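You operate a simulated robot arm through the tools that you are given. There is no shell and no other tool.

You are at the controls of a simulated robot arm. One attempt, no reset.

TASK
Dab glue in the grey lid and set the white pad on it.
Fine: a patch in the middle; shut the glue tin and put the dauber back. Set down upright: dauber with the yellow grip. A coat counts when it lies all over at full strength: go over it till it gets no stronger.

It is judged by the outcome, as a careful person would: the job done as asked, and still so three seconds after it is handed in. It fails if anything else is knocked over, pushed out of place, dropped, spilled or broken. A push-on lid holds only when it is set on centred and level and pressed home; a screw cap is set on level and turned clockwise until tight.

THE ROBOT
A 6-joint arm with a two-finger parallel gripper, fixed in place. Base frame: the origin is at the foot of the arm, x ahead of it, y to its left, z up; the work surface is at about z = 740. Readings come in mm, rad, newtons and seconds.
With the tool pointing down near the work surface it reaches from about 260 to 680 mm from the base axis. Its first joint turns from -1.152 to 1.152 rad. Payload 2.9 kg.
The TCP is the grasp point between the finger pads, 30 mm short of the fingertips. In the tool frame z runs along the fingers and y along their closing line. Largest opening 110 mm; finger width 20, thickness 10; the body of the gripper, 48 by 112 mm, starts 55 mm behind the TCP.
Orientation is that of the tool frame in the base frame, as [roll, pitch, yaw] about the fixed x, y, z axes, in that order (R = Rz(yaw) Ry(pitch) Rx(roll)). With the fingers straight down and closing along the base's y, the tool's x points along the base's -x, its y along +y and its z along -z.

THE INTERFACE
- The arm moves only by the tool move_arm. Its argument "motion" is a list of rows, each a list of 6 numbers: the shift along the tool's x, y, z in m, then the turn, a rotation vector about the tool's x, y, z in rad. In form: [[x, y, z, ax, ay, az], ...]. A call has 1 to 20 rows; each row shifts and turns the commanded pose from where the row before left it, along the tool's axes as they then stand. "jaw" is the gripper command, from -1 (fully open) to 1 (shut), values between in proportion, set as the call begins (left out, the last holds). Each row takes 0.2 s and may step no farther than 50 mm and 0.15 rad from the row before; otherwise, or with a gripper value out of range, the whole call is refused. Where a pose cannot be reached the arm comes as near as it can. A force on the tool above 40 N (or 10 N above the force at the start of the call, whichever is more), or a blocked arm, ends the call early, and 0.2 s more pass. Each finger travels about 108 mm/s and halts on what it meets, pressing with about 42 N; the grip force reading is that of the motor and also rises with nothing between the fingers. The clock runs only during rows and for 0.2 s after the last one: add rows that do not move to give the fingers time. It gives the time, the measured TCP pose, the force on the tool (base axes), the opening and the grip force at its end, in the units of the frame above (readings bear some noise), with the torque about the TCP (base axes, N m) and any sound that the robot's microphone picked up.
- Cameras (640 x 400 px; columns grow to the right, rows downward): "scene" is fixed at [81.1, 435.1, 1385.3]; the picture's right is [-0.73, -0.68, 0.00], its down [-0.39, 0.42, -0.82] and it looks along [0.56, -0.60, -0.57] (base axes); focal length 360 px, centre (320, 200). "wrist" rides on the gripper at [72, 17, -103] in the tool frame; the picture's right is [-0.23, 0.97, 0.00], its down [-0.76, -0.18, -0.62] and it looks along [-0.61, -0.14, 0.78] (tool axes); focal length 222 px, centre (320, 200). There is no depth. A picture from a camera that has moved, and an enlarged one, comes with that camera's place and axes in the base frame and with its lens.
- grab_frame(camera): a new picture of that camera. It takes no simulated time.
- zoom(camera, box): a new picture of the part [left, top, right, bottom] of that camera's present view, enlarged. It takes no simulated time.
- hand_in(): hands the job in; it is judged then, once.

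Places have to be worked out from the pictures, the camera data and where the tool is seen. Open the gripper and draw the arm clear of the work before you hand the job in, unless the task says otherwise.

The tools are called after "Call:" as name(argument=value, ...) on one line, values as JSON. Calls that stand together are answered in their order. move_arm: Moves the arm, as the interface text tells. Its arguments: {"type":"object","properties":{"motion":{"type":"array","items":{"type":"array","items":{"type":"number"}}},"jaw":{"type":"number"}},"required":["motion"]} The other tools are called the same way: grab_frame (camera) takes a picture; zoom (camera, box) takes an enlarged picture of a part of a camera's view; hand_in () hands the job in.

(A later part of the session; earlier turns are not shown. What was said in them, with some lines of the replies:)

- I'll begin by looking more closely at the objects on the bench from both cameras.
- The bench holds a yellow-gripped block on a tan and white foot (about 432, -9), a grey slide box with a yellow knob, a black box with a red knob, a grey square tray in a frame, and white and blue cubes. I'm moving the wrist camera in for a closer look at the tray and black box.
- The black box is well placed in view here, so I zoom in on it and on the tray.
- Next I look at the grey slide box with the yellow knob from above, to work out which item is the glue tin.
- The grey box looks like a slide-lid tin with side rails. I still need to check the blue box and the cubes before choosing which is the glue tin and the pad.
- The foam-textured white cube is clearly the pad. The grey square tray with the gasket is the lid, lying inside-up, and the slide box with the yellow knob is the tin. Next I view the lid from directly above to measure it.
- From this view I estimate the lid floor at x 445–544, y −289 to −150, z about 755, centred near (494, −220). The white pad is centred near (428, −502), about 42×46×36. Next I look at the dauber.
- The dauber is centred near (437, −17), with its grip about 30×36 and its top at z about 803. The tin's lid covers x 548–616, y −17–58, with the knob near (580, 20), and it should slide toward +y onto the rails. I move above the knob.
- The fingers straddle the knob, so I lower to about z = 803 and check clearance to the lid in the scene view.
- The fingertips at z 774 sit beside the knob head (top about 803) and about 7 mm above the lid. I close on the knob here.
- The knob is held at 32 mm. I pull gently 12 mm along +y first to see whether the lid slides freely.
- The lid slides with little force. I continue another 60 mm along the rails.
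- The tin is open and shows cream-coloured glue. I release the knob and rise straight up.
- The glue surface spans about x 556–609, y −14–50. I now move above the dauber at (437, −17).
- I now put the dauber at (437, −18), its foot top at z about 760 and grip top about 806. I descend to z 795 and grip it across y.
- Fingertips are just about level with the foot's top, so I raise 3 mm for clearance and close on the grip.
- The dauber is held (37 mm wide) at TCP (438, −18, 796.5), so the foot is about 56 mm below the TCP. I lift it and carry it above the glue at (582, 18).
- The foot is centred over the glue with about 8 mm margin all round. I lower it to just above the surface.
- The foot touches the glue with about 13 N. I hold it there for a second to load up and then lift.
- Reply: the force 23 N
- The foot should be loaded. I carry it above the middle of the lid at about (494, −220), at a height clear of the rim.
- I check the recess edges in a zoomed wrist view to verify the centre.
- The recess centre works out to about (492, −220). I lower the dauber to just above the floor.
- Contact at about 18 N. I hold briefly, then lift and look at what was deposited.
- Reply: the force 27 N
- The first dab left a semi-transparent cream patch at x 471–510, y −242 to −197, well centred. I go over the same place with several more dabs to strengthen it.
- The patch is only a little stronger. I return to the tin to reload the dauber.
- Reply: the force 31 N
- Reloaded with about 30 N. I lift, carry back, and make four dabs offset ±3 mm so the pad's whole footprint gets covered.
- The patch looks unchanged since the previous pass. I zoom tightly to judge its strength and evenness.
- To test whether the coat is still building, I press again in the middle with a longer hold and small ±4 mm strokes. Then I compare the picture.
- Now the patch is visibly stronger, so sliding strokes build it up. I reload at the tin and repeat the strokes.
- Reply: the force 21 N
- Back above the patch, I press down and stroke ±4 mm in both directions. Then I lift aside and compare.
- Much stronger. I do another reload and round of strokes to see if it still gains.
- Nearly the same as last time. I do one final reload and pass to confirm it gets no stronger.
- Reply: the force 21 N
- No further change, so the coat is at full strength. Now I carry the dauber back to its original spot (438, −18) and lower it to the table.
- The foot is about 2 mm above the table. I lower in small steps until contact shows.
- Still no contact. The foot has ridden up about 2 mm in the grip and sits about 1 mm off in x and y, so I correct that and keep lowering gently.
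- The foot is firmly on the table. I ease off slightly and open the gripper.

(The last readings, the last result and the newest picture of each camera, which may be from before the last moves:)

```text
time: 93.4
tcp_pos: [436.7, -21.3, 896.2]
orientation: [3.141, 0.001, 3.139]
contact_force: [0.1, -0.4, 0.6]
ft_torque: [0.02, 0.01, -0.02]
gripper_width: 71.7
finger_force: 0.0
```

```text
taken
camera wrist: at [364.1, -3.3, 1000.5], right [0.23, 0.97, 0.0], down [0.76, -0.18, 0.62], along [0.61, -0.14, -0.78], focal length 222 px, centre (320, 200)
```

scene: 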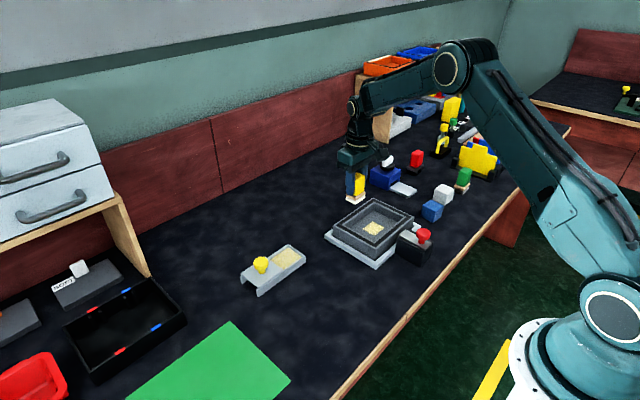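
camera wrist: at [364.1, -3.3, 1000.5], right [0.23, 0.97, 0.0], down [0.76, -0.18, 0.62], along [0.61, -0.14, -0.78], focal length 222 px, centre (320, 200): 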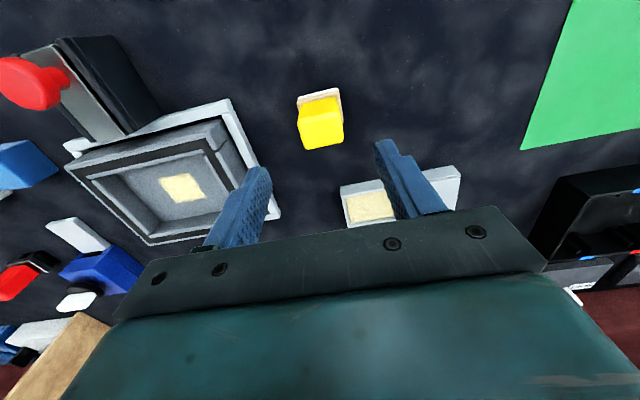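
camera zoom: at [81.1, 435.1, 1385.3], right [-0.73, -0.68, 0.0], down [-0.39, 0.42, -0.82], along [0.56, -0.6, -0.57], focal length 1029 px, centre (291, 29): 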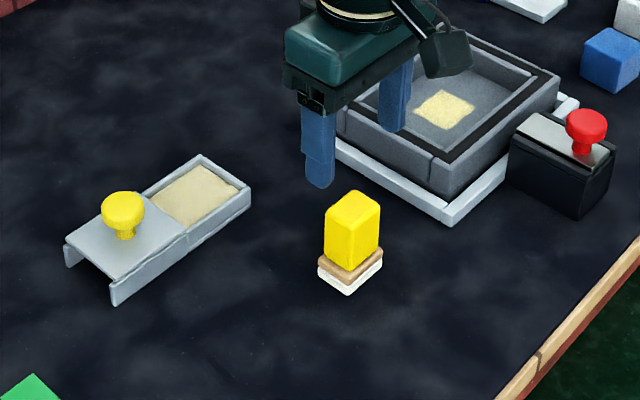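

The dauber stands upright. I compare its placement with the original using the same zoom box as before.

Call:
zoom(camera="scene", box=[290, 210, 410, 310])

Call:
zoom(camera="wrist", box=[260, 60, 420, 160])

```text
4.00 times, centred on (350, 260) of scene
camera zoom: at [81.1, 435.1, 1385.3], right [-0.73, -0.68, 0.0], down [-0.39, 0.42, -0.82], along [0.56, -0.6, -0.57], focal length 1441 px, centre (200, -40)
```

zoom: 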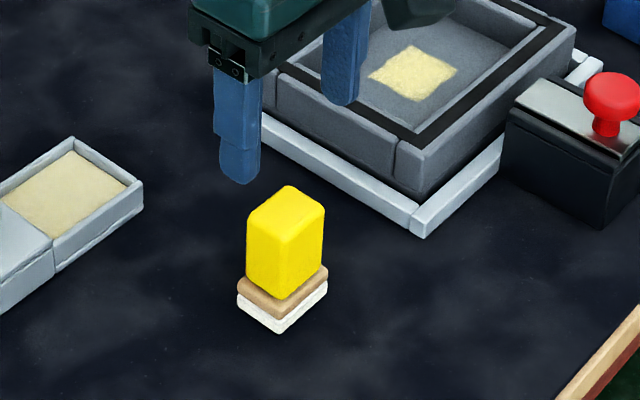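

```text
4.00 times, centred on (340, 110) of wrist
camera zoom: at [364.1, -3.3, 1000.5], right [0.23, 0.97, 0.0], down [0.76, -0.18, 0.62], along [0.61, -0.14, -0.78], focal length 888 px, centre (240, 560)
```

zoom: 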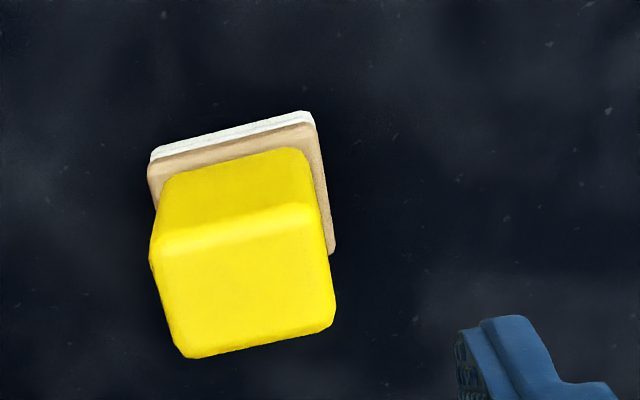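

The dauber is back within about 2 mm of its old place, upright. Next I go to the lid knob, now near (581, 93), to shut the tin.

Call:
move_arm(motion=[[-0.02886, 0.02296, 0.002, 0, 0, 0], [-0.02886, 0.02296, 0.002, 0, 0, 0], [-0.02886, 0.02296, 0.002, 0, 0, 0], [-0.02886, 0.02296, 0.002, 0, 0, 0], [-0.02886, 0.02296, 0.002, 0, 0, 0], [0, 0, 0, 0, 0, 0]])

Call:
zoom(camera="wrist", box=[200, 40, 440, 200])

Call:
zoom(camera="scene", box=[220, 200, 340, 300])

```text
time: 94.8
tcp_pos: [581.8, 95.7, 885.3]
orientation: [-3.141, 0.0, 3.141]
contact_force: [-1.1, 0.2, -0.1]
ft_torque: [-0.02, -0.01, -0.02]
gripper_width: 71.5
finger_force: 0.0
```

```text
2.50 times, centred on (320, 120) of wrist
camera zoom: at [509.1, 112.9, 989.4], right [0.23, 0.97, 0.0], down [0.76, -0.18, 0.62], along [0.61, -0.14, -0.78], focal length 555 px, centre (320, 400)
```

zoom: 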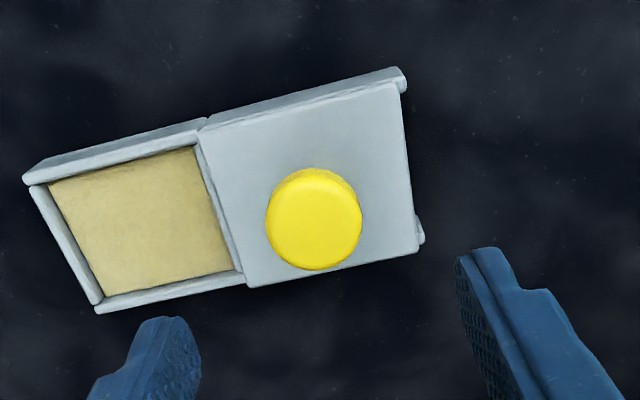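

```text
4.00 times, centred on (280, 250) of scene
camera zoom: at [81.1, 435.1, 1385.3], right [-0.73, -0.68, 0.0], down [-0.39, 0.42, -0.82], along [0.56, -0.6, -0.57], focal length 1441 px, centre (480, 0)
```

zoom: 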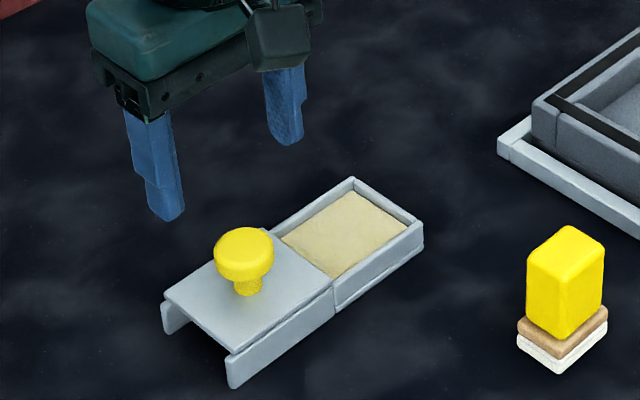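

The knob lines up at about (579, 95) under the gripper. I descend to z 804 and grip it.

Call:
move_arm(motion=[[0, -0.001, 0.025, 0, 0, 0], [0, 0, 0.025, 0, 0, 0], [0, 0, 0.022, 0, 0, 0], [0, 0, 0.009, 0, 0, 0], [0, 0, 0, 0, 0, 0]])

Call:
move_arm(motion=[[0, 0, 0, 0, 0, 0], [0, 0, 0, 0, 0, 0], [0, 0, 0, 0, 0, 0]], jaw=1)

Call:
zoom(camera="scene", box=[220, 200, 340, 300])

```text
time: 96.0
tcp_pos: [580.4, 96.0, 804.5]
orientation: [3.141, -0.001, -3.14]
contact_force: [-0.4, 0.2, -0.1]
ft_torque: [0.0, 0.01, 0.0]
gripper_width: 71.8
finger_force: 0.1
```

```text
time: 96.8
tcp_pos: [581.6, 95.9, 804.8]
orientation: [-3.141, 0.0, -3.142]
contact_force: [0.5, -0.2, -1.3]
ft_torque: [0.01, -0.08, 0.01]
gripper_width: 32.7
finger_force: 45.1
```

```text
4.00 times, centred on (280, 250) of scene
camera zoom: at [81.1, 435.1, 1385.3], right [-0.73, -0.68, 0.0], down [-0.39, 0.42, -0.82], along [0.56, -0.6, -0.57], focal length 1441 px, centre (480, 0)
```

zoom: 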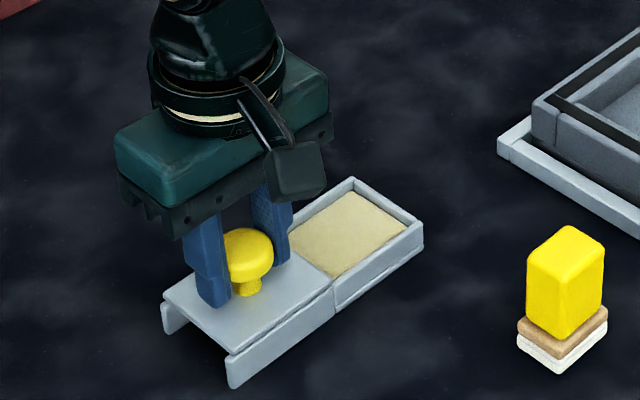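

The knob is gripped. I slide the lid back along −y most of the way.

Call:
move_arm(motion=[[0, -0.006, 0, 0, 0, 0], [0, -0.006, 0, 0, 0, 0], [0, -0.006, 0, 0, 0, 0], [0, -0.006, 0, 0, 0, 0], [0, -0.006, 0, 0, 0, 0], [0, -0.006, 0, 0, 0, 0], [0, -0.006, 0, 0, 0, 0], [0, -0.006, 0, 0, 0, 0], [0, -0.006, 0, 0, 0, 0], [0, -0.006, 0, 0, 0, 0], [0, -0.006, 0, 0, 0, 0], [0, 0, 0, 0, 0, 0]])

Call:
zoom(camera="scene", box=[220, 210, 340, 290])

```text
time: 99.4
tcp_pos: [582.2, 28.1, 804.1]
orientation: [-3.142, 0.0, 3.141]
contact_force: [5.8, 1.3, -10.5]
ft_torque: [0.05, 0.06, 0.03]
gripper_width: 32.8
finger_force: 45.5
```

```text
5.00 times, centred on (280, 250) of scene
camera zoom: at [81.4, 435.1, 1385.3], right [-0.73, -0.68, 0.0], down [-0.39, 0.42, -0.82], along [0.56, -0.6, -0.57], focal length 1801 px, centre (520, -50)
```

zoom: 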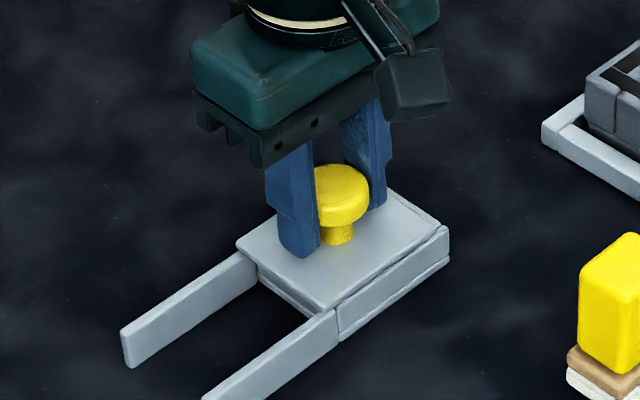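

About 6–7 mm remain. I close it with small steps and watch for a stop.

Call:
move_arm(motion=[[0, -0.002, 0, 0, 0, 0], [0, -0.002, 0, 0, 0, 0], [0, -0.002, 0, 0, 0, 0], [0, -0.001, 0, 0, 0, 0], [0, 0, 0, 0, 0, 0]])

Call:
zoom(camera="scene", box=[220, 210, 340, 290])

```text
time: 100.6
tcp_pos: [581.6, 22.2, 805.1]
orientation: [-3.141, 0.001, -3.141]
contact_force: [4.8, 1.2, -10.3]
ft_torque: [0.04, 0.04, 0.1]
gripper_width: 32.6
finger_force: 45.1
```

```text
5.00 times, centred on (280, 250) of scene
camera zoom: at [81.4, 435.1, 1385.3], right [-0.73, -0.68, 0.0], down [-0.39, 0.42, -0.82], along [0.56, -0.6, -0.57], focal length 1801 px, centre (520, -50)
```

zoom: 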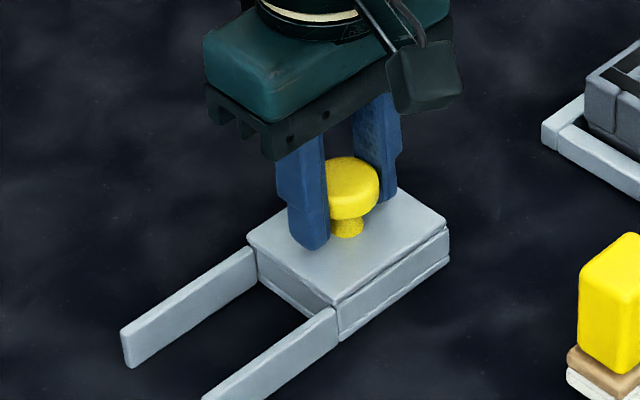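

The picture matches the original shut state. I nudge 1 mm more to confirm it's home, then release.

Call:
move_arm(motion=[[0, -0.001, 0, 0, 0, 0], [0, 0, 0, 0, 0, 0]])

Call:
move_arm(motion=[[0, 0, 0, 0, 0, 0], [0, 0, 0, 0, 0, 0], [0, 0, -0.015, 0, 0, 0], [0, 0, -0.03, 0, 0, 0], [0, 0, -0.04, 0, 0, 0], [0, 0, 0, 0, 0, 0]], jaw=-0.3)

Call:
zoom(camera="scene", box=[220, 210, 340, 290])

Call:
zoom(camera="wrist", box=[200, 0, 500, 200])

```text
time: 101.2
tcp_pos: [580.5, 21.1, 805.0]
orientation: [-3.142, 0.0, 3.14]
contact_force: [6.9, -0.2, -11.3]
ft_torque: [0.03, 0.16, 0.0]
gripper_width: 32.7
finger_force: 44.9
```

```text
time: 102.6
tcp_pos: [582.9, 21.1, 889.4]
orientation: [-3.141, 0.0, -3.141]
contact_force: [0.2, -0.3, 0.4]
ft_torque: [-0.02, -0.03, 0.03]
gripper_width: 71.6
finger_force: 0.2
```

```text
5.00 times, centred on (280, 250) of scene
camera zoom: at [81.1, 435.1, 1385.3], right [-0.73, -0.68, 0.0], down [-0.39, 0.42, -0.82], along [0.56, -0.6, -0.57], focal length 1801 px, centre (520, -50)
```

zoom: 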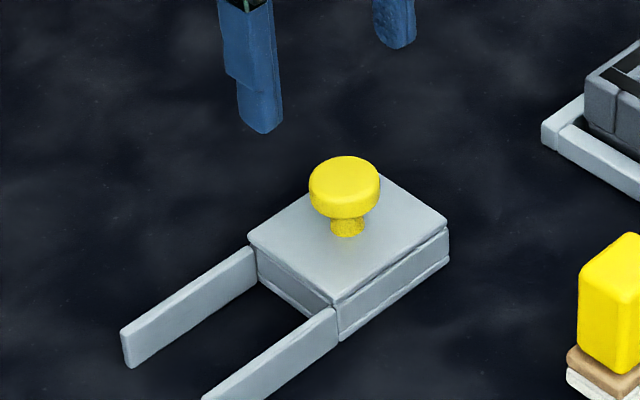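

```text
2.00 times, centred on (350, 100) of wrist
camera zoom: at [510.4, 38.4, 992.9], right [0.23, 0.97, 0.0], down [0.76, -0.18, 0.62], along [0.61, -0.14, -0.78], focal length 444 px, centre (260, 400)
```

zoom: 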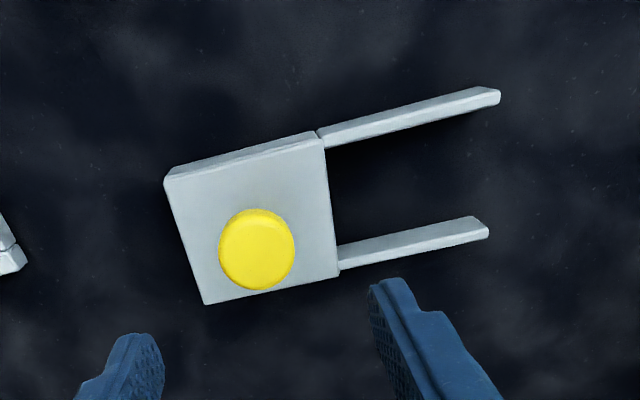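

The tin is shut exactly as at the start. Now I fly over to the white pad near (428, −502) for a closer look.

Call:
move_arm(motion=[[0.0135, -0.045, -0.004, 0, 0, 0], [0.0135, -0.045, -0.004, 0, 0, 0], [0.0135, -0.045, -0.004, 0, 0, 0], [0.0135, -0.045, -0.004, 0, 0, 0], [0.0135, -0.045, -0.004, 0, 0, 0], [0.0135, -0.045, -0.004, 0, 0, 0], [0.0135, -0.045, -0.004, 0, 0, 0], [0.0135, -0.045, -0.004, 0, 0, 0], [0.0135, -0.045, -0.004, 0, 0, 0], [0.0135, -0.045, -0.004, 0, 0, 0], [0.0135, -0.045, 0, 0, 0, 0], [0, 0, 0, 0, 0, 0]])

Call:
grab_frame(camera="wrist")

Call:
zoom(camera="wrist", box=[220, 40, 380, 140])

Call:
zoom(camera="scene", box=[400, 140, 500, 240])

```text
time: 105.2
tcp_pos: [433.5, -473.6, 930.7]
orientation: [3.141, -0.001, 3.141]
contact_force: [-0.1, 0.1, 0.3]
ft_torque: [-0.01, 0.01, 0.03]
gripper_width: 71.4
finger_force: 0.0
```

```text
taken
camera wrist: at [361.3, -457.2, 1034.0], right [0.23, 0.97, 0.0], down [0.76, -0.18, 0.62], along [0.61, -0.14, -0.78], focal length 222 px, centre (320, 200)
```

wrist: 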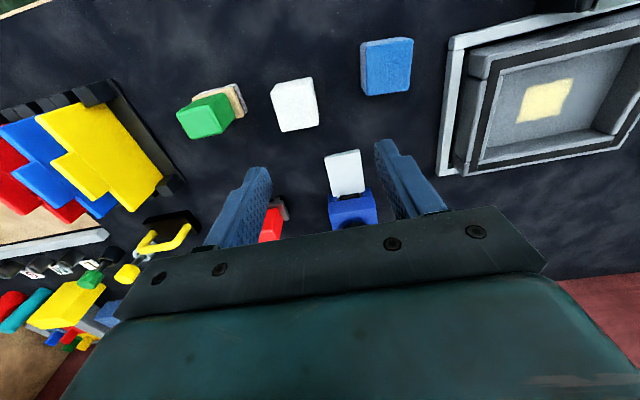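

```text
4.00 times, centred on (300, 90) of wrist
camera zoom: at [361.3, -457.2, 1034.0], right [0.23, 0.97, 0.0], down [0.76, -0.18, 0.62], along [0.61, -0.14, -0.78], focal length 888 px, centre (400, 640)
```

zoom: 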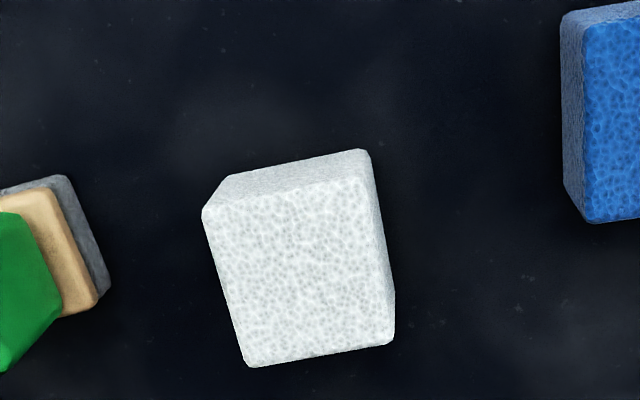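

```text
4.00 times, centred on (450, 190) of scene
camera zoom: at [81.1, 435.1, 1385.3], right [-0.73, -0.68, 0.0], down [-0.39, 0.42, -0.82], along [0.56, -0.6, -0.57], focal length 1441 px, centre (-200, 240)
```

zoom: 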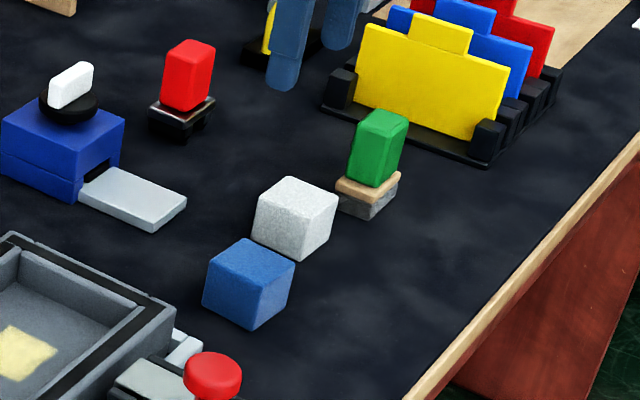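

The white pad is roughly a 42.5 mm cube centred at (428.5, −500), turned about −0.08 rad. I align the gripper with it and descend partway.

Call:
move_arm(motion=[[0.005, -0.0264, 0.02, 0, 0, 0], [0, 0, 0.03, 0, 0, 0.08], [0, 0, 0, 0, 0, 0]])

Call:
zoom(camera="wrist", box=[200, 40, 440, 200])

Call:
zoom(camera="scene", box=[400, 140, 500, 240])

```text
time: 106.0
tcp_pos: [430.5, -500.4, 877.7]
orientation: [3.141, 0.001, 3.06]
contact_force: [0.3, -0.1, 0.7]
ft_torque: [-0.02, 0.0, 0.0]
gripper_width: 71.6
finger_force: 0.0
```

```text
2.50 times, centred on (320, 120) of wrist
camera zoom: at [359.8, -477.9, 982.0], right [0.3, 0.95, 0.0], down [0.74, -0.24, 0.62], along [0.59, -0.19, -0.78], focal length 555 px, centre (320, 400)
```

zoom: 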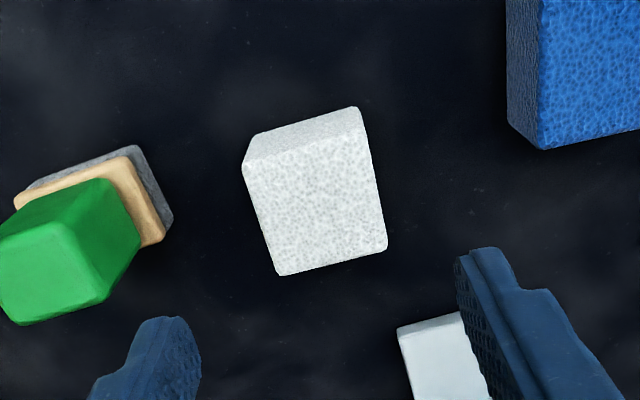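

```text
4.00 times, centred on (450, 190) of scene
camera zoom: at [81.1, 435.1, 1385.3], right [-0.73, -0.68, 0.0], down [-0.39, 0.42, -0.82], along [0.56, -0.6, -0.57], focal length 1441 px, centre (-200, 240)
```

zoom: 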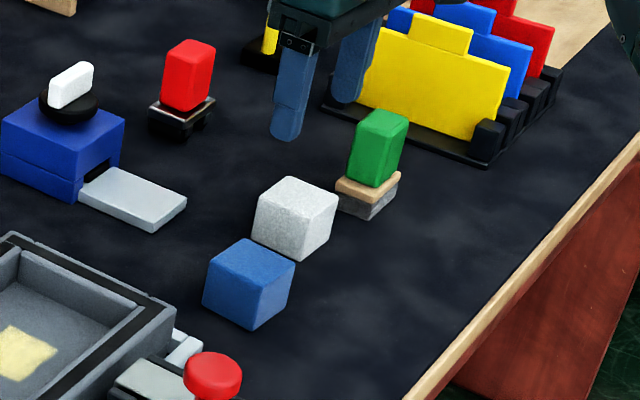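

Pad centre confirmed at (428, −500.5), with about 19 mm clearance to the green dauber. I descend to z about 777.

Call:
move_arm(motion=[[0.002, 0, 0.03, 0, 0, 0], [0, 0, 0.03, 0, 0, 0], [0, 0, 0.03, 0, 0, 0], [0, 0, 0.01, 0, 0, 0], [0, 0, 0, 0, 0, 0]])

Call:
zoom(camera="scene", box=[400, 140, 500, 240])

Call:
zoom(camera="wrist", box=[160, 60, 440, 240])

```text
time: 107.2
tcp_pos: [426.7, -499.9, 778.5]
orientation: [-3.141, 0.0, 3.061]
contact_force: [0.2, -0.1, 0.0]
ft_torque: [0.02, -0.01, -0.01]
gripper_width: 71.4
finger_force: 0.0
```

```text
4.00 times, centred on (450, 190) of scene
camera zoom: at [81.1, 435.1, 1385.3], right [-0.73, -0.68, 0.0], down [-0.39, 0.42, -0.82], along [0.56, -0.6, -0.57], focal length 1441 px, centre (-200, 240)
```

zoom: 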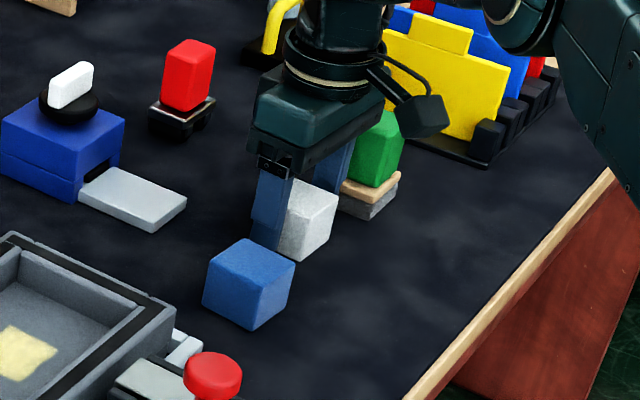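

```text
2.22 times, centred on (300, 150) of wrist
camera zoom: at [357.0, -478.1, 882.6], right [0.3, 0.95, 0.0], down [0.74, -0.24, 0.62], along [0.59, -0.19, -0.78], focal length 494 px, centre (364, 311)
```

zoom: 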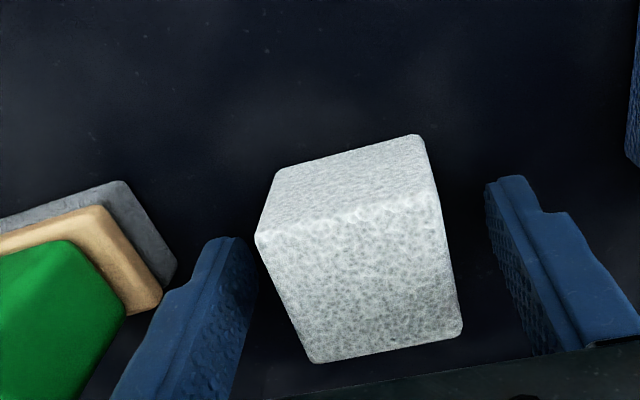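

The pad is squarely between the fingers. I close moderately and check the grip.

Call:
move_arm(motion=[[0, 0, 0, 0, 0, 0], [0, 0, 0, 0, 0, 0], [0, 0, 0, 0, 0, 0]], jaw=0.35)

Call:
zoom(camera="wrist", box=[160, 60, 440, 240])

```text
time: 108.0
tcp_pos: [427.3, -501.2, 779.4]
orientation: [-3.141, 0.0, 3.062]
contact_force: [0.3, -0.7, -0.4]
ft_torque: [0.01, -0.03, -0.02]
gripper_width: 43.6
finger_force: 41.6
```

```text
2.22 times, centred on (300, 150) of wrist
camera zoom: at [357.0, -478.0, 882.8], right [0.3, 0.95, 0.0], down [0.74, -0.24, 0.62], along [0.59, -0.19, -0.78], focal length 494 px, centre (364, 311)
```

zoom: 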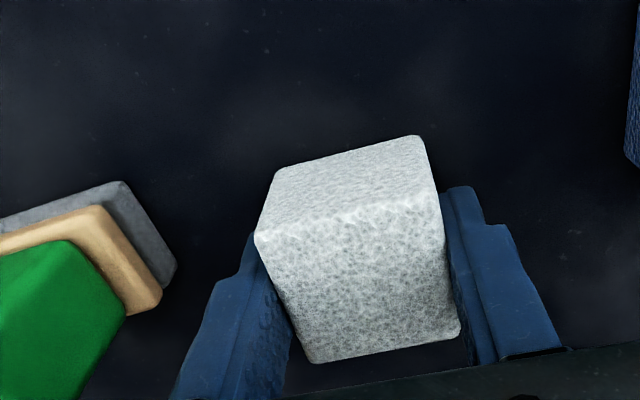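

The pad is gripped at 43.6 mm. I lift it high, square it to the lid, and carry it over the glue patch.

Call:
move_arm(motion=[[0, 0, -0.01, 0, 0, 0], [0, 0, -0.03, 0, 0, 0], [0, 0, -0.03, 0, 0, 0], [0, 0, -0.03, 0, 0, -0.08], [0, 0, -0.02, 0, 0, 0], [-0.00924, 0.0403, 0, 0, 0, 0], [-0.00924, 0.0403, 0, 0, 0, 0], [-0.00924, 0.0403, 0, 0, 0, 0], [-0.00924, 0.0403, 0, 0, 0, 0], [-0.00924, 0.0403, 0, 0, 0, 0], [-0.00924, 0.0403, 0, 0, 0, 0], [-0.00924, 0.0403, 0, 0, 0, 0], [0, 0, 0, 0, 0, 0]])

Call:
zoom(camera="wrist", box=[170, 0, 450, 200])

Call:
zoom(camera="scene", box=[310, 150, 450, 270])

```text
time: 110.8
tcp_pos: [492.0, -217.6, 898.2]
orientation: [3.141, -0.001, -3.141]
contact_force: [-0.9, 0.8, 0.7]
ft_torque: [-0.02, -0.01, 0.01]
gripper_width: 43.3
finger_force: 41.9
```

```text
2.00 times, centred on (310, 100) of wrist
camera zoom: at [419.3, -200.5, 1002.2], right [0.23, 0.97, 0.0], down [0.76, -0.18, 0.62], along [0.61, -0.14, -0.78], focal length 444 px, centre (340, 400)
```

zoom: 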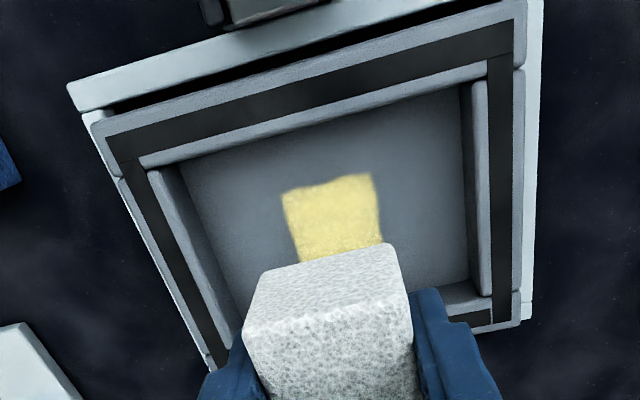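

```text
3.33 times, centred on (380, 210) of scene
camera zoom: at [81.0, 435.2, 1385.3], right [-0.73, -0.68, 0.0], down [-0.39, 0.42, -0.82], along [0.56, -0.6, -0.57], focal length 1201 px, centre (120, 167)
```

zoom: 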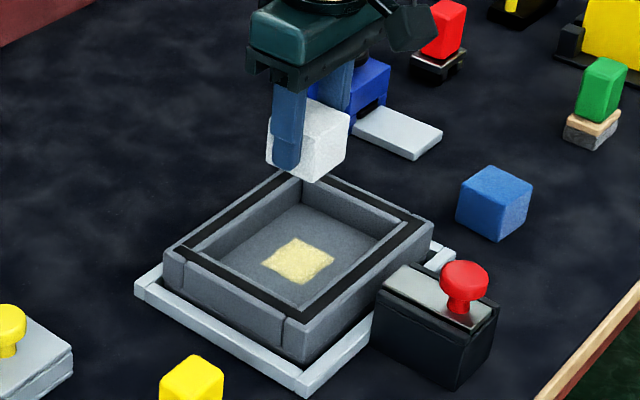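

The pad is within about 2 mm of the patch centre (491, −219). I correct by (−2, −1) mm and lower to just above the floor.

Call:
move_arm(motion=[[0.002, -0.001, 0.03, 0, 0, 0], [0, 0, 0.03, 0, 0, 0], [0, 0, 0.025, 0, 0, 0], [0, 0, 0.009, 0, 0, 0], [0, 0, 0, 0, 0, 0]])

Call:
zoom(camera="scene", box=[310, 170, 430, 270])

Call:
zoom(camera="wrist", box=[170, 0, 450, 200])

```text
time: 112.0
tcp_pos: [489.7, -218.6, 806.0]
orientation: [-3.141, 0.0, 3.141]
contact_force: [0.1, -0.6, -1.2]
ft_torque: [-0.01, -0.01, 0.01]
gripper_width: 43.5
finger_force: 41.9
```

```text
4.00 times, centred on (370, 220) of scene
camera zoom: at [81.1, 435.1, 1385.3], right [-0.73, -0.68, 0.0], down [-0.39, 0.42, -0.82], along [0.56, -0.6, -0.57], focal length 1441 px, centre (120, 120)
```

zoom: 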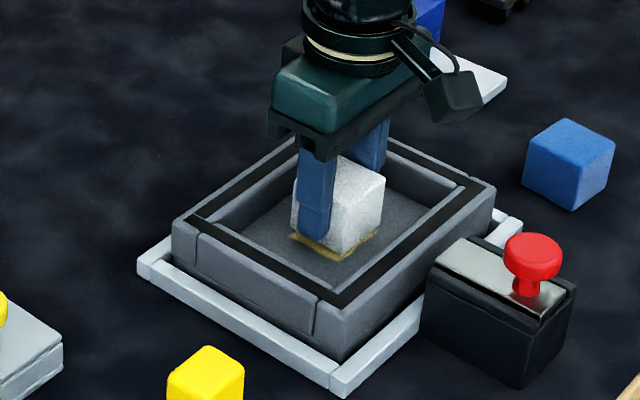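

```text
2.00 times, centred on (310, 100) of wrist
camera zoom: at [416.3, -202.5, 909.3], right [0.23, 0.97, 0.0], down [0.76, -0.18, 0.62], along [0.61, -0.14, -0.78], focal length 444 px, centre (340, 400)
```

zoom: 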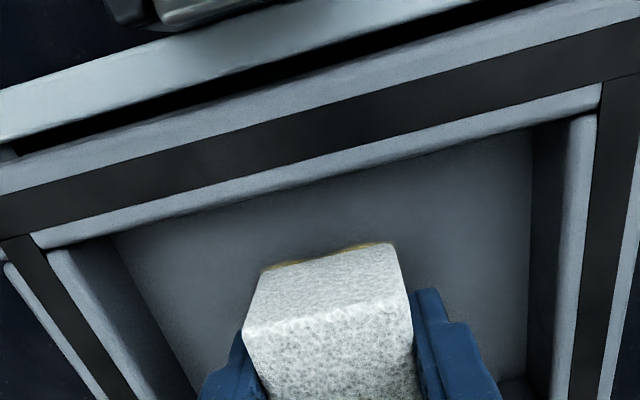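

The pad is about 7 mm above the floor and aligned over the glue. I lower in small steps until it presses on lightly.

Call:
move_arm(motion=[[0, 0, 0.004, 0, 0, 0], [0, 0, 0.002, 0, 0, 0], [0, 0, 0.001, 0, 0, 0], [0, 0, 0, 0, 0, 0]])

Call:
zoom(camera="scene", box=[310, 170, 430, 270])

```text
time: 113.0
tcp_pos: [488.3, -218.1, 798.3]
orientation: [3.14, -0.002, -3.14]
contact_force: [-1.6, 0.1, 5.1]
ft_torque: [0.06, 0.05, -0.05]
gripper_width: 43.3
finger_force: 42.1
```

```text
4.00 times, centred on (370, 220) of scene
camera zoom: at [80.9, 435.2, 1385.3], right [-0.73, -0.68, 0.0], down [-0.39, 0.42, -0.82], along [0.56, -0.6, -0.57], focal length 1441 px, centre (120, 120)
```

zoom: 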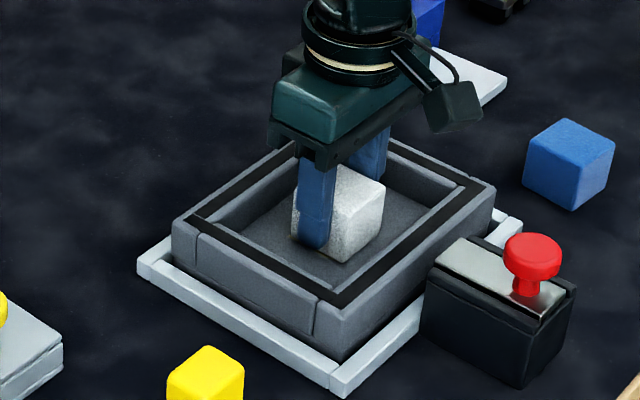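

Contact at 5 N and the pad covers the patch. I press a little more and hold for about a second to bond it.

Call:
move_arm(motion=[[0, 0, 0.001, 0, 0, 0], [0, 0, 0, 0, 0, 0], [0, 0, 0, 0, 0, 0], [0, 0, 0, 0, 0, 0], [0, 0, 0, 0, 0, 0], [0, 0, 0, 0, 0, 0]])

```text
time: 114.4
tcp_pos: [487.2, -218.2, 797.7]
orientation: [3.141, 0.002, 3.141]
contact_force: [0.7, -1.5, 14.5]
ft_torque: [0.0, 0.0, 0.01]
gripper_width: 43.3
finger_force: 42.0
```

Pressed at about 14 N. I open the fingers moderately, well inside the recess, and lift straight up.

Call:
move_arm(motion=[[0, 0, 0, 0, 0, 0], [0, 0, 0, 0, 0, 0]], jaw=-0.15)

Call:
move_arm(motion=[[0, 0, -0.01, 0, 0, 0], [0, 0, -0.03, 0, 0, 0], [0, 0, -0.04, 0, 0, 0], [0, 0, -0.04, 0, 0, 0], [0, 0, 0, 0, 0, 0]])

Call:
zoom(camera="scene", box=[310, 170, 430, 270])

Call:
zoom(camera="wrist", box=[170, 0, 450, 200])

```text
time: 115.0
tcp_pos: [487.7, -219.2, 797.9]
orientation: [3.14, -0.002, -3.141]
contact_force: [0.2, 0.7, 0.3]
ft_torque: [0.02, 0.03, 0.0]
gripper_width: 63.3
finger_force: 0.1
```

```text
time: 116.2
tcp_pos: [487.9, -221.7, 919.6]
orientation: [-3.141, -0.002, -3.139]
contact_force: [0.1, -0.4, -0.3]
ft_torque: [0.03, 0.02, 0.01]
gripper_width: 63.2
finger_force: 0.2
```

```text
4.00 times, centred on (370, 220) of scene
camera zoom: at [81.1, 435.1, 1385.3], right [-0.73, -0.68, 0.0], down [-0.39, 0.42, -0.82], along [0.56, -0.6, -0.57], focal length 1441 px, centre (120, 120)
```

zoom: 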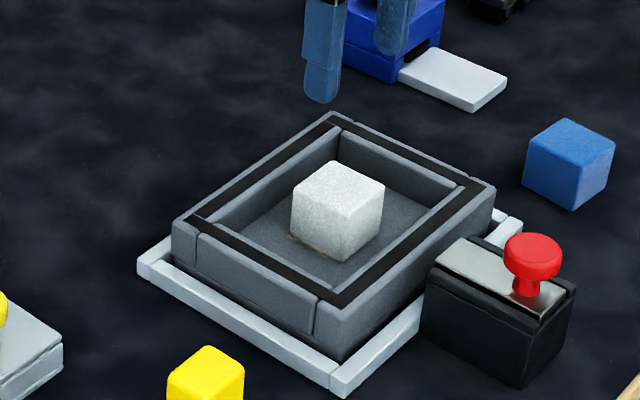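

```text
2.00 times, centred on (310, 100) of wrist
camera zoom: at [415.6, -205.1, 1022.8], right [0.23, 0.97, 0.0], down [0.76, -0.18, 0.62], along [0.61, -0.14, -0.78], focal length 444 px, centre (340, 400)
```

zoom: 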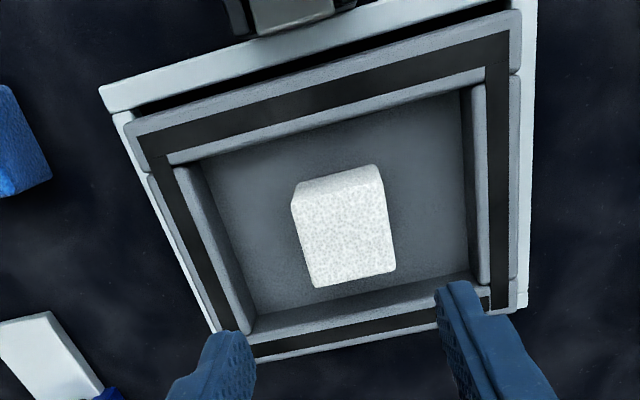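

The pad sits centred on the glue patch. I retract to the high starting pose with the gripper open and do a final check.

Call:
move_arm(motion=[[0, 0, -0.04, 0, 0, 0], [0, 0, -0.04, 0, 0, 0], [0.0062, 0.0338, -0.0067, 0, 0, 0], [0.0062, 0.0338, -0.0067, 0, 0, 0], [0.0062, 0.0338, -0.0067, 0, 0, 0], [0.0062, 0.0338, -0.0067, 0, 0, 0], [0.0062, 0.0338, -0.0067, 0, 0, 0], [0.0062, 0.0338, -0.0067, 0, 0, 0], [0, 0, 0, 0, 0, 0]], jaw=-1)

Call:
grab_frame(camera="scene")

Call:
grab_frame(camera="wrist")

Call:
zoom(camera="scene", box=[230, 180, 450, 310])

```text
time: 118.2
tcp_pos: [449.8, -17.2, 1039.4]
orientation: [-3.141, 0.001, -3.142]
contact_force: [0.5, 0.6, 0.0]
ft_torque: [0.0, 0.03, 0.01]
gripper_width: 109.8
finger_force: 0.1
```

```text
taken
```

scene: 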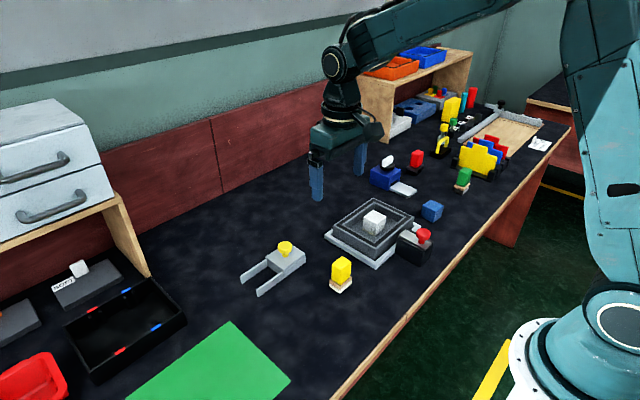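

```text
taken
camera wrist: at [377.5, 0.1, 1142.2], right [0.23, 0.97, 0.0], down [0.76, -0.18, 0.62], along [0.61, -0.14, -0.78], focal length 222 px, centre (320, 200)
```

wrist: 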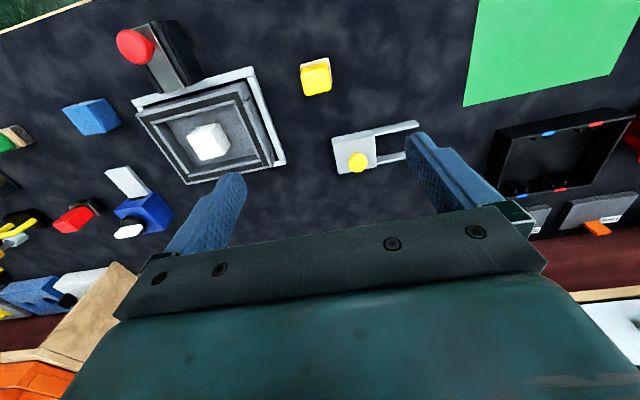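

```text
2.91 times, centred on (340, 245) of scene
camera zoom: at [81.0, 435.2, 1385.3], right [-0.73, -0.68, 0.0], down [-0.39, 0.42, -0.82], along [0.56, -0.6, -0.57], focal length 1048 px, centre (262, 69)
```

zoom: 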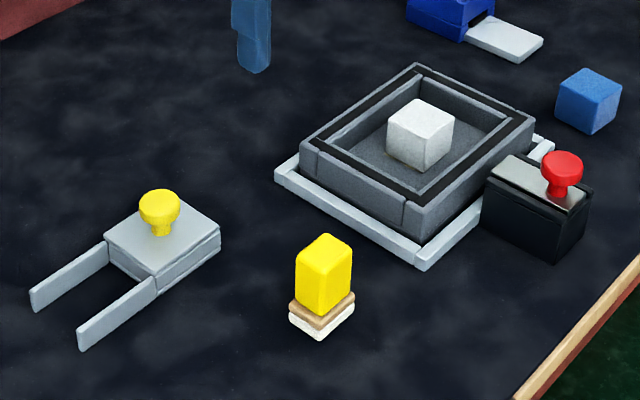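

The white pad sits centred on the glue in the grey lid and the tin is shut. The yellow-gripped dauber stands upright within about 2 mm of where it was, everything else looks undisturbed, and the arm is clear with the gripper open. I hand the job in.

Call:
hand_in()

```text
The job is handed in.
```

I dabbed a glue patch in the middle of the grey lid and set the white pad on it, and the job is handed in. I haven't seen the result of the judging.

- **Glue:** I took the patch to be at full strength, because the last pass with a freshly loaded dauber made no visible difference.
- **Pad:** it covers the patch, apart from a thin strip of glue showing along one edge. I pressed it down at about 14 N for a second before letting go.
- **Tin:** I slid its lid shut again, and it looks the same as it did at the start.
- **Dauber:** it stands upright within about 2 mm of where I picked it up. It also sits a few degrees straighter than before, because the gripper squared it up.

The last pictures show nothing else moved. The arm is back up near its starting position with the gripper open.
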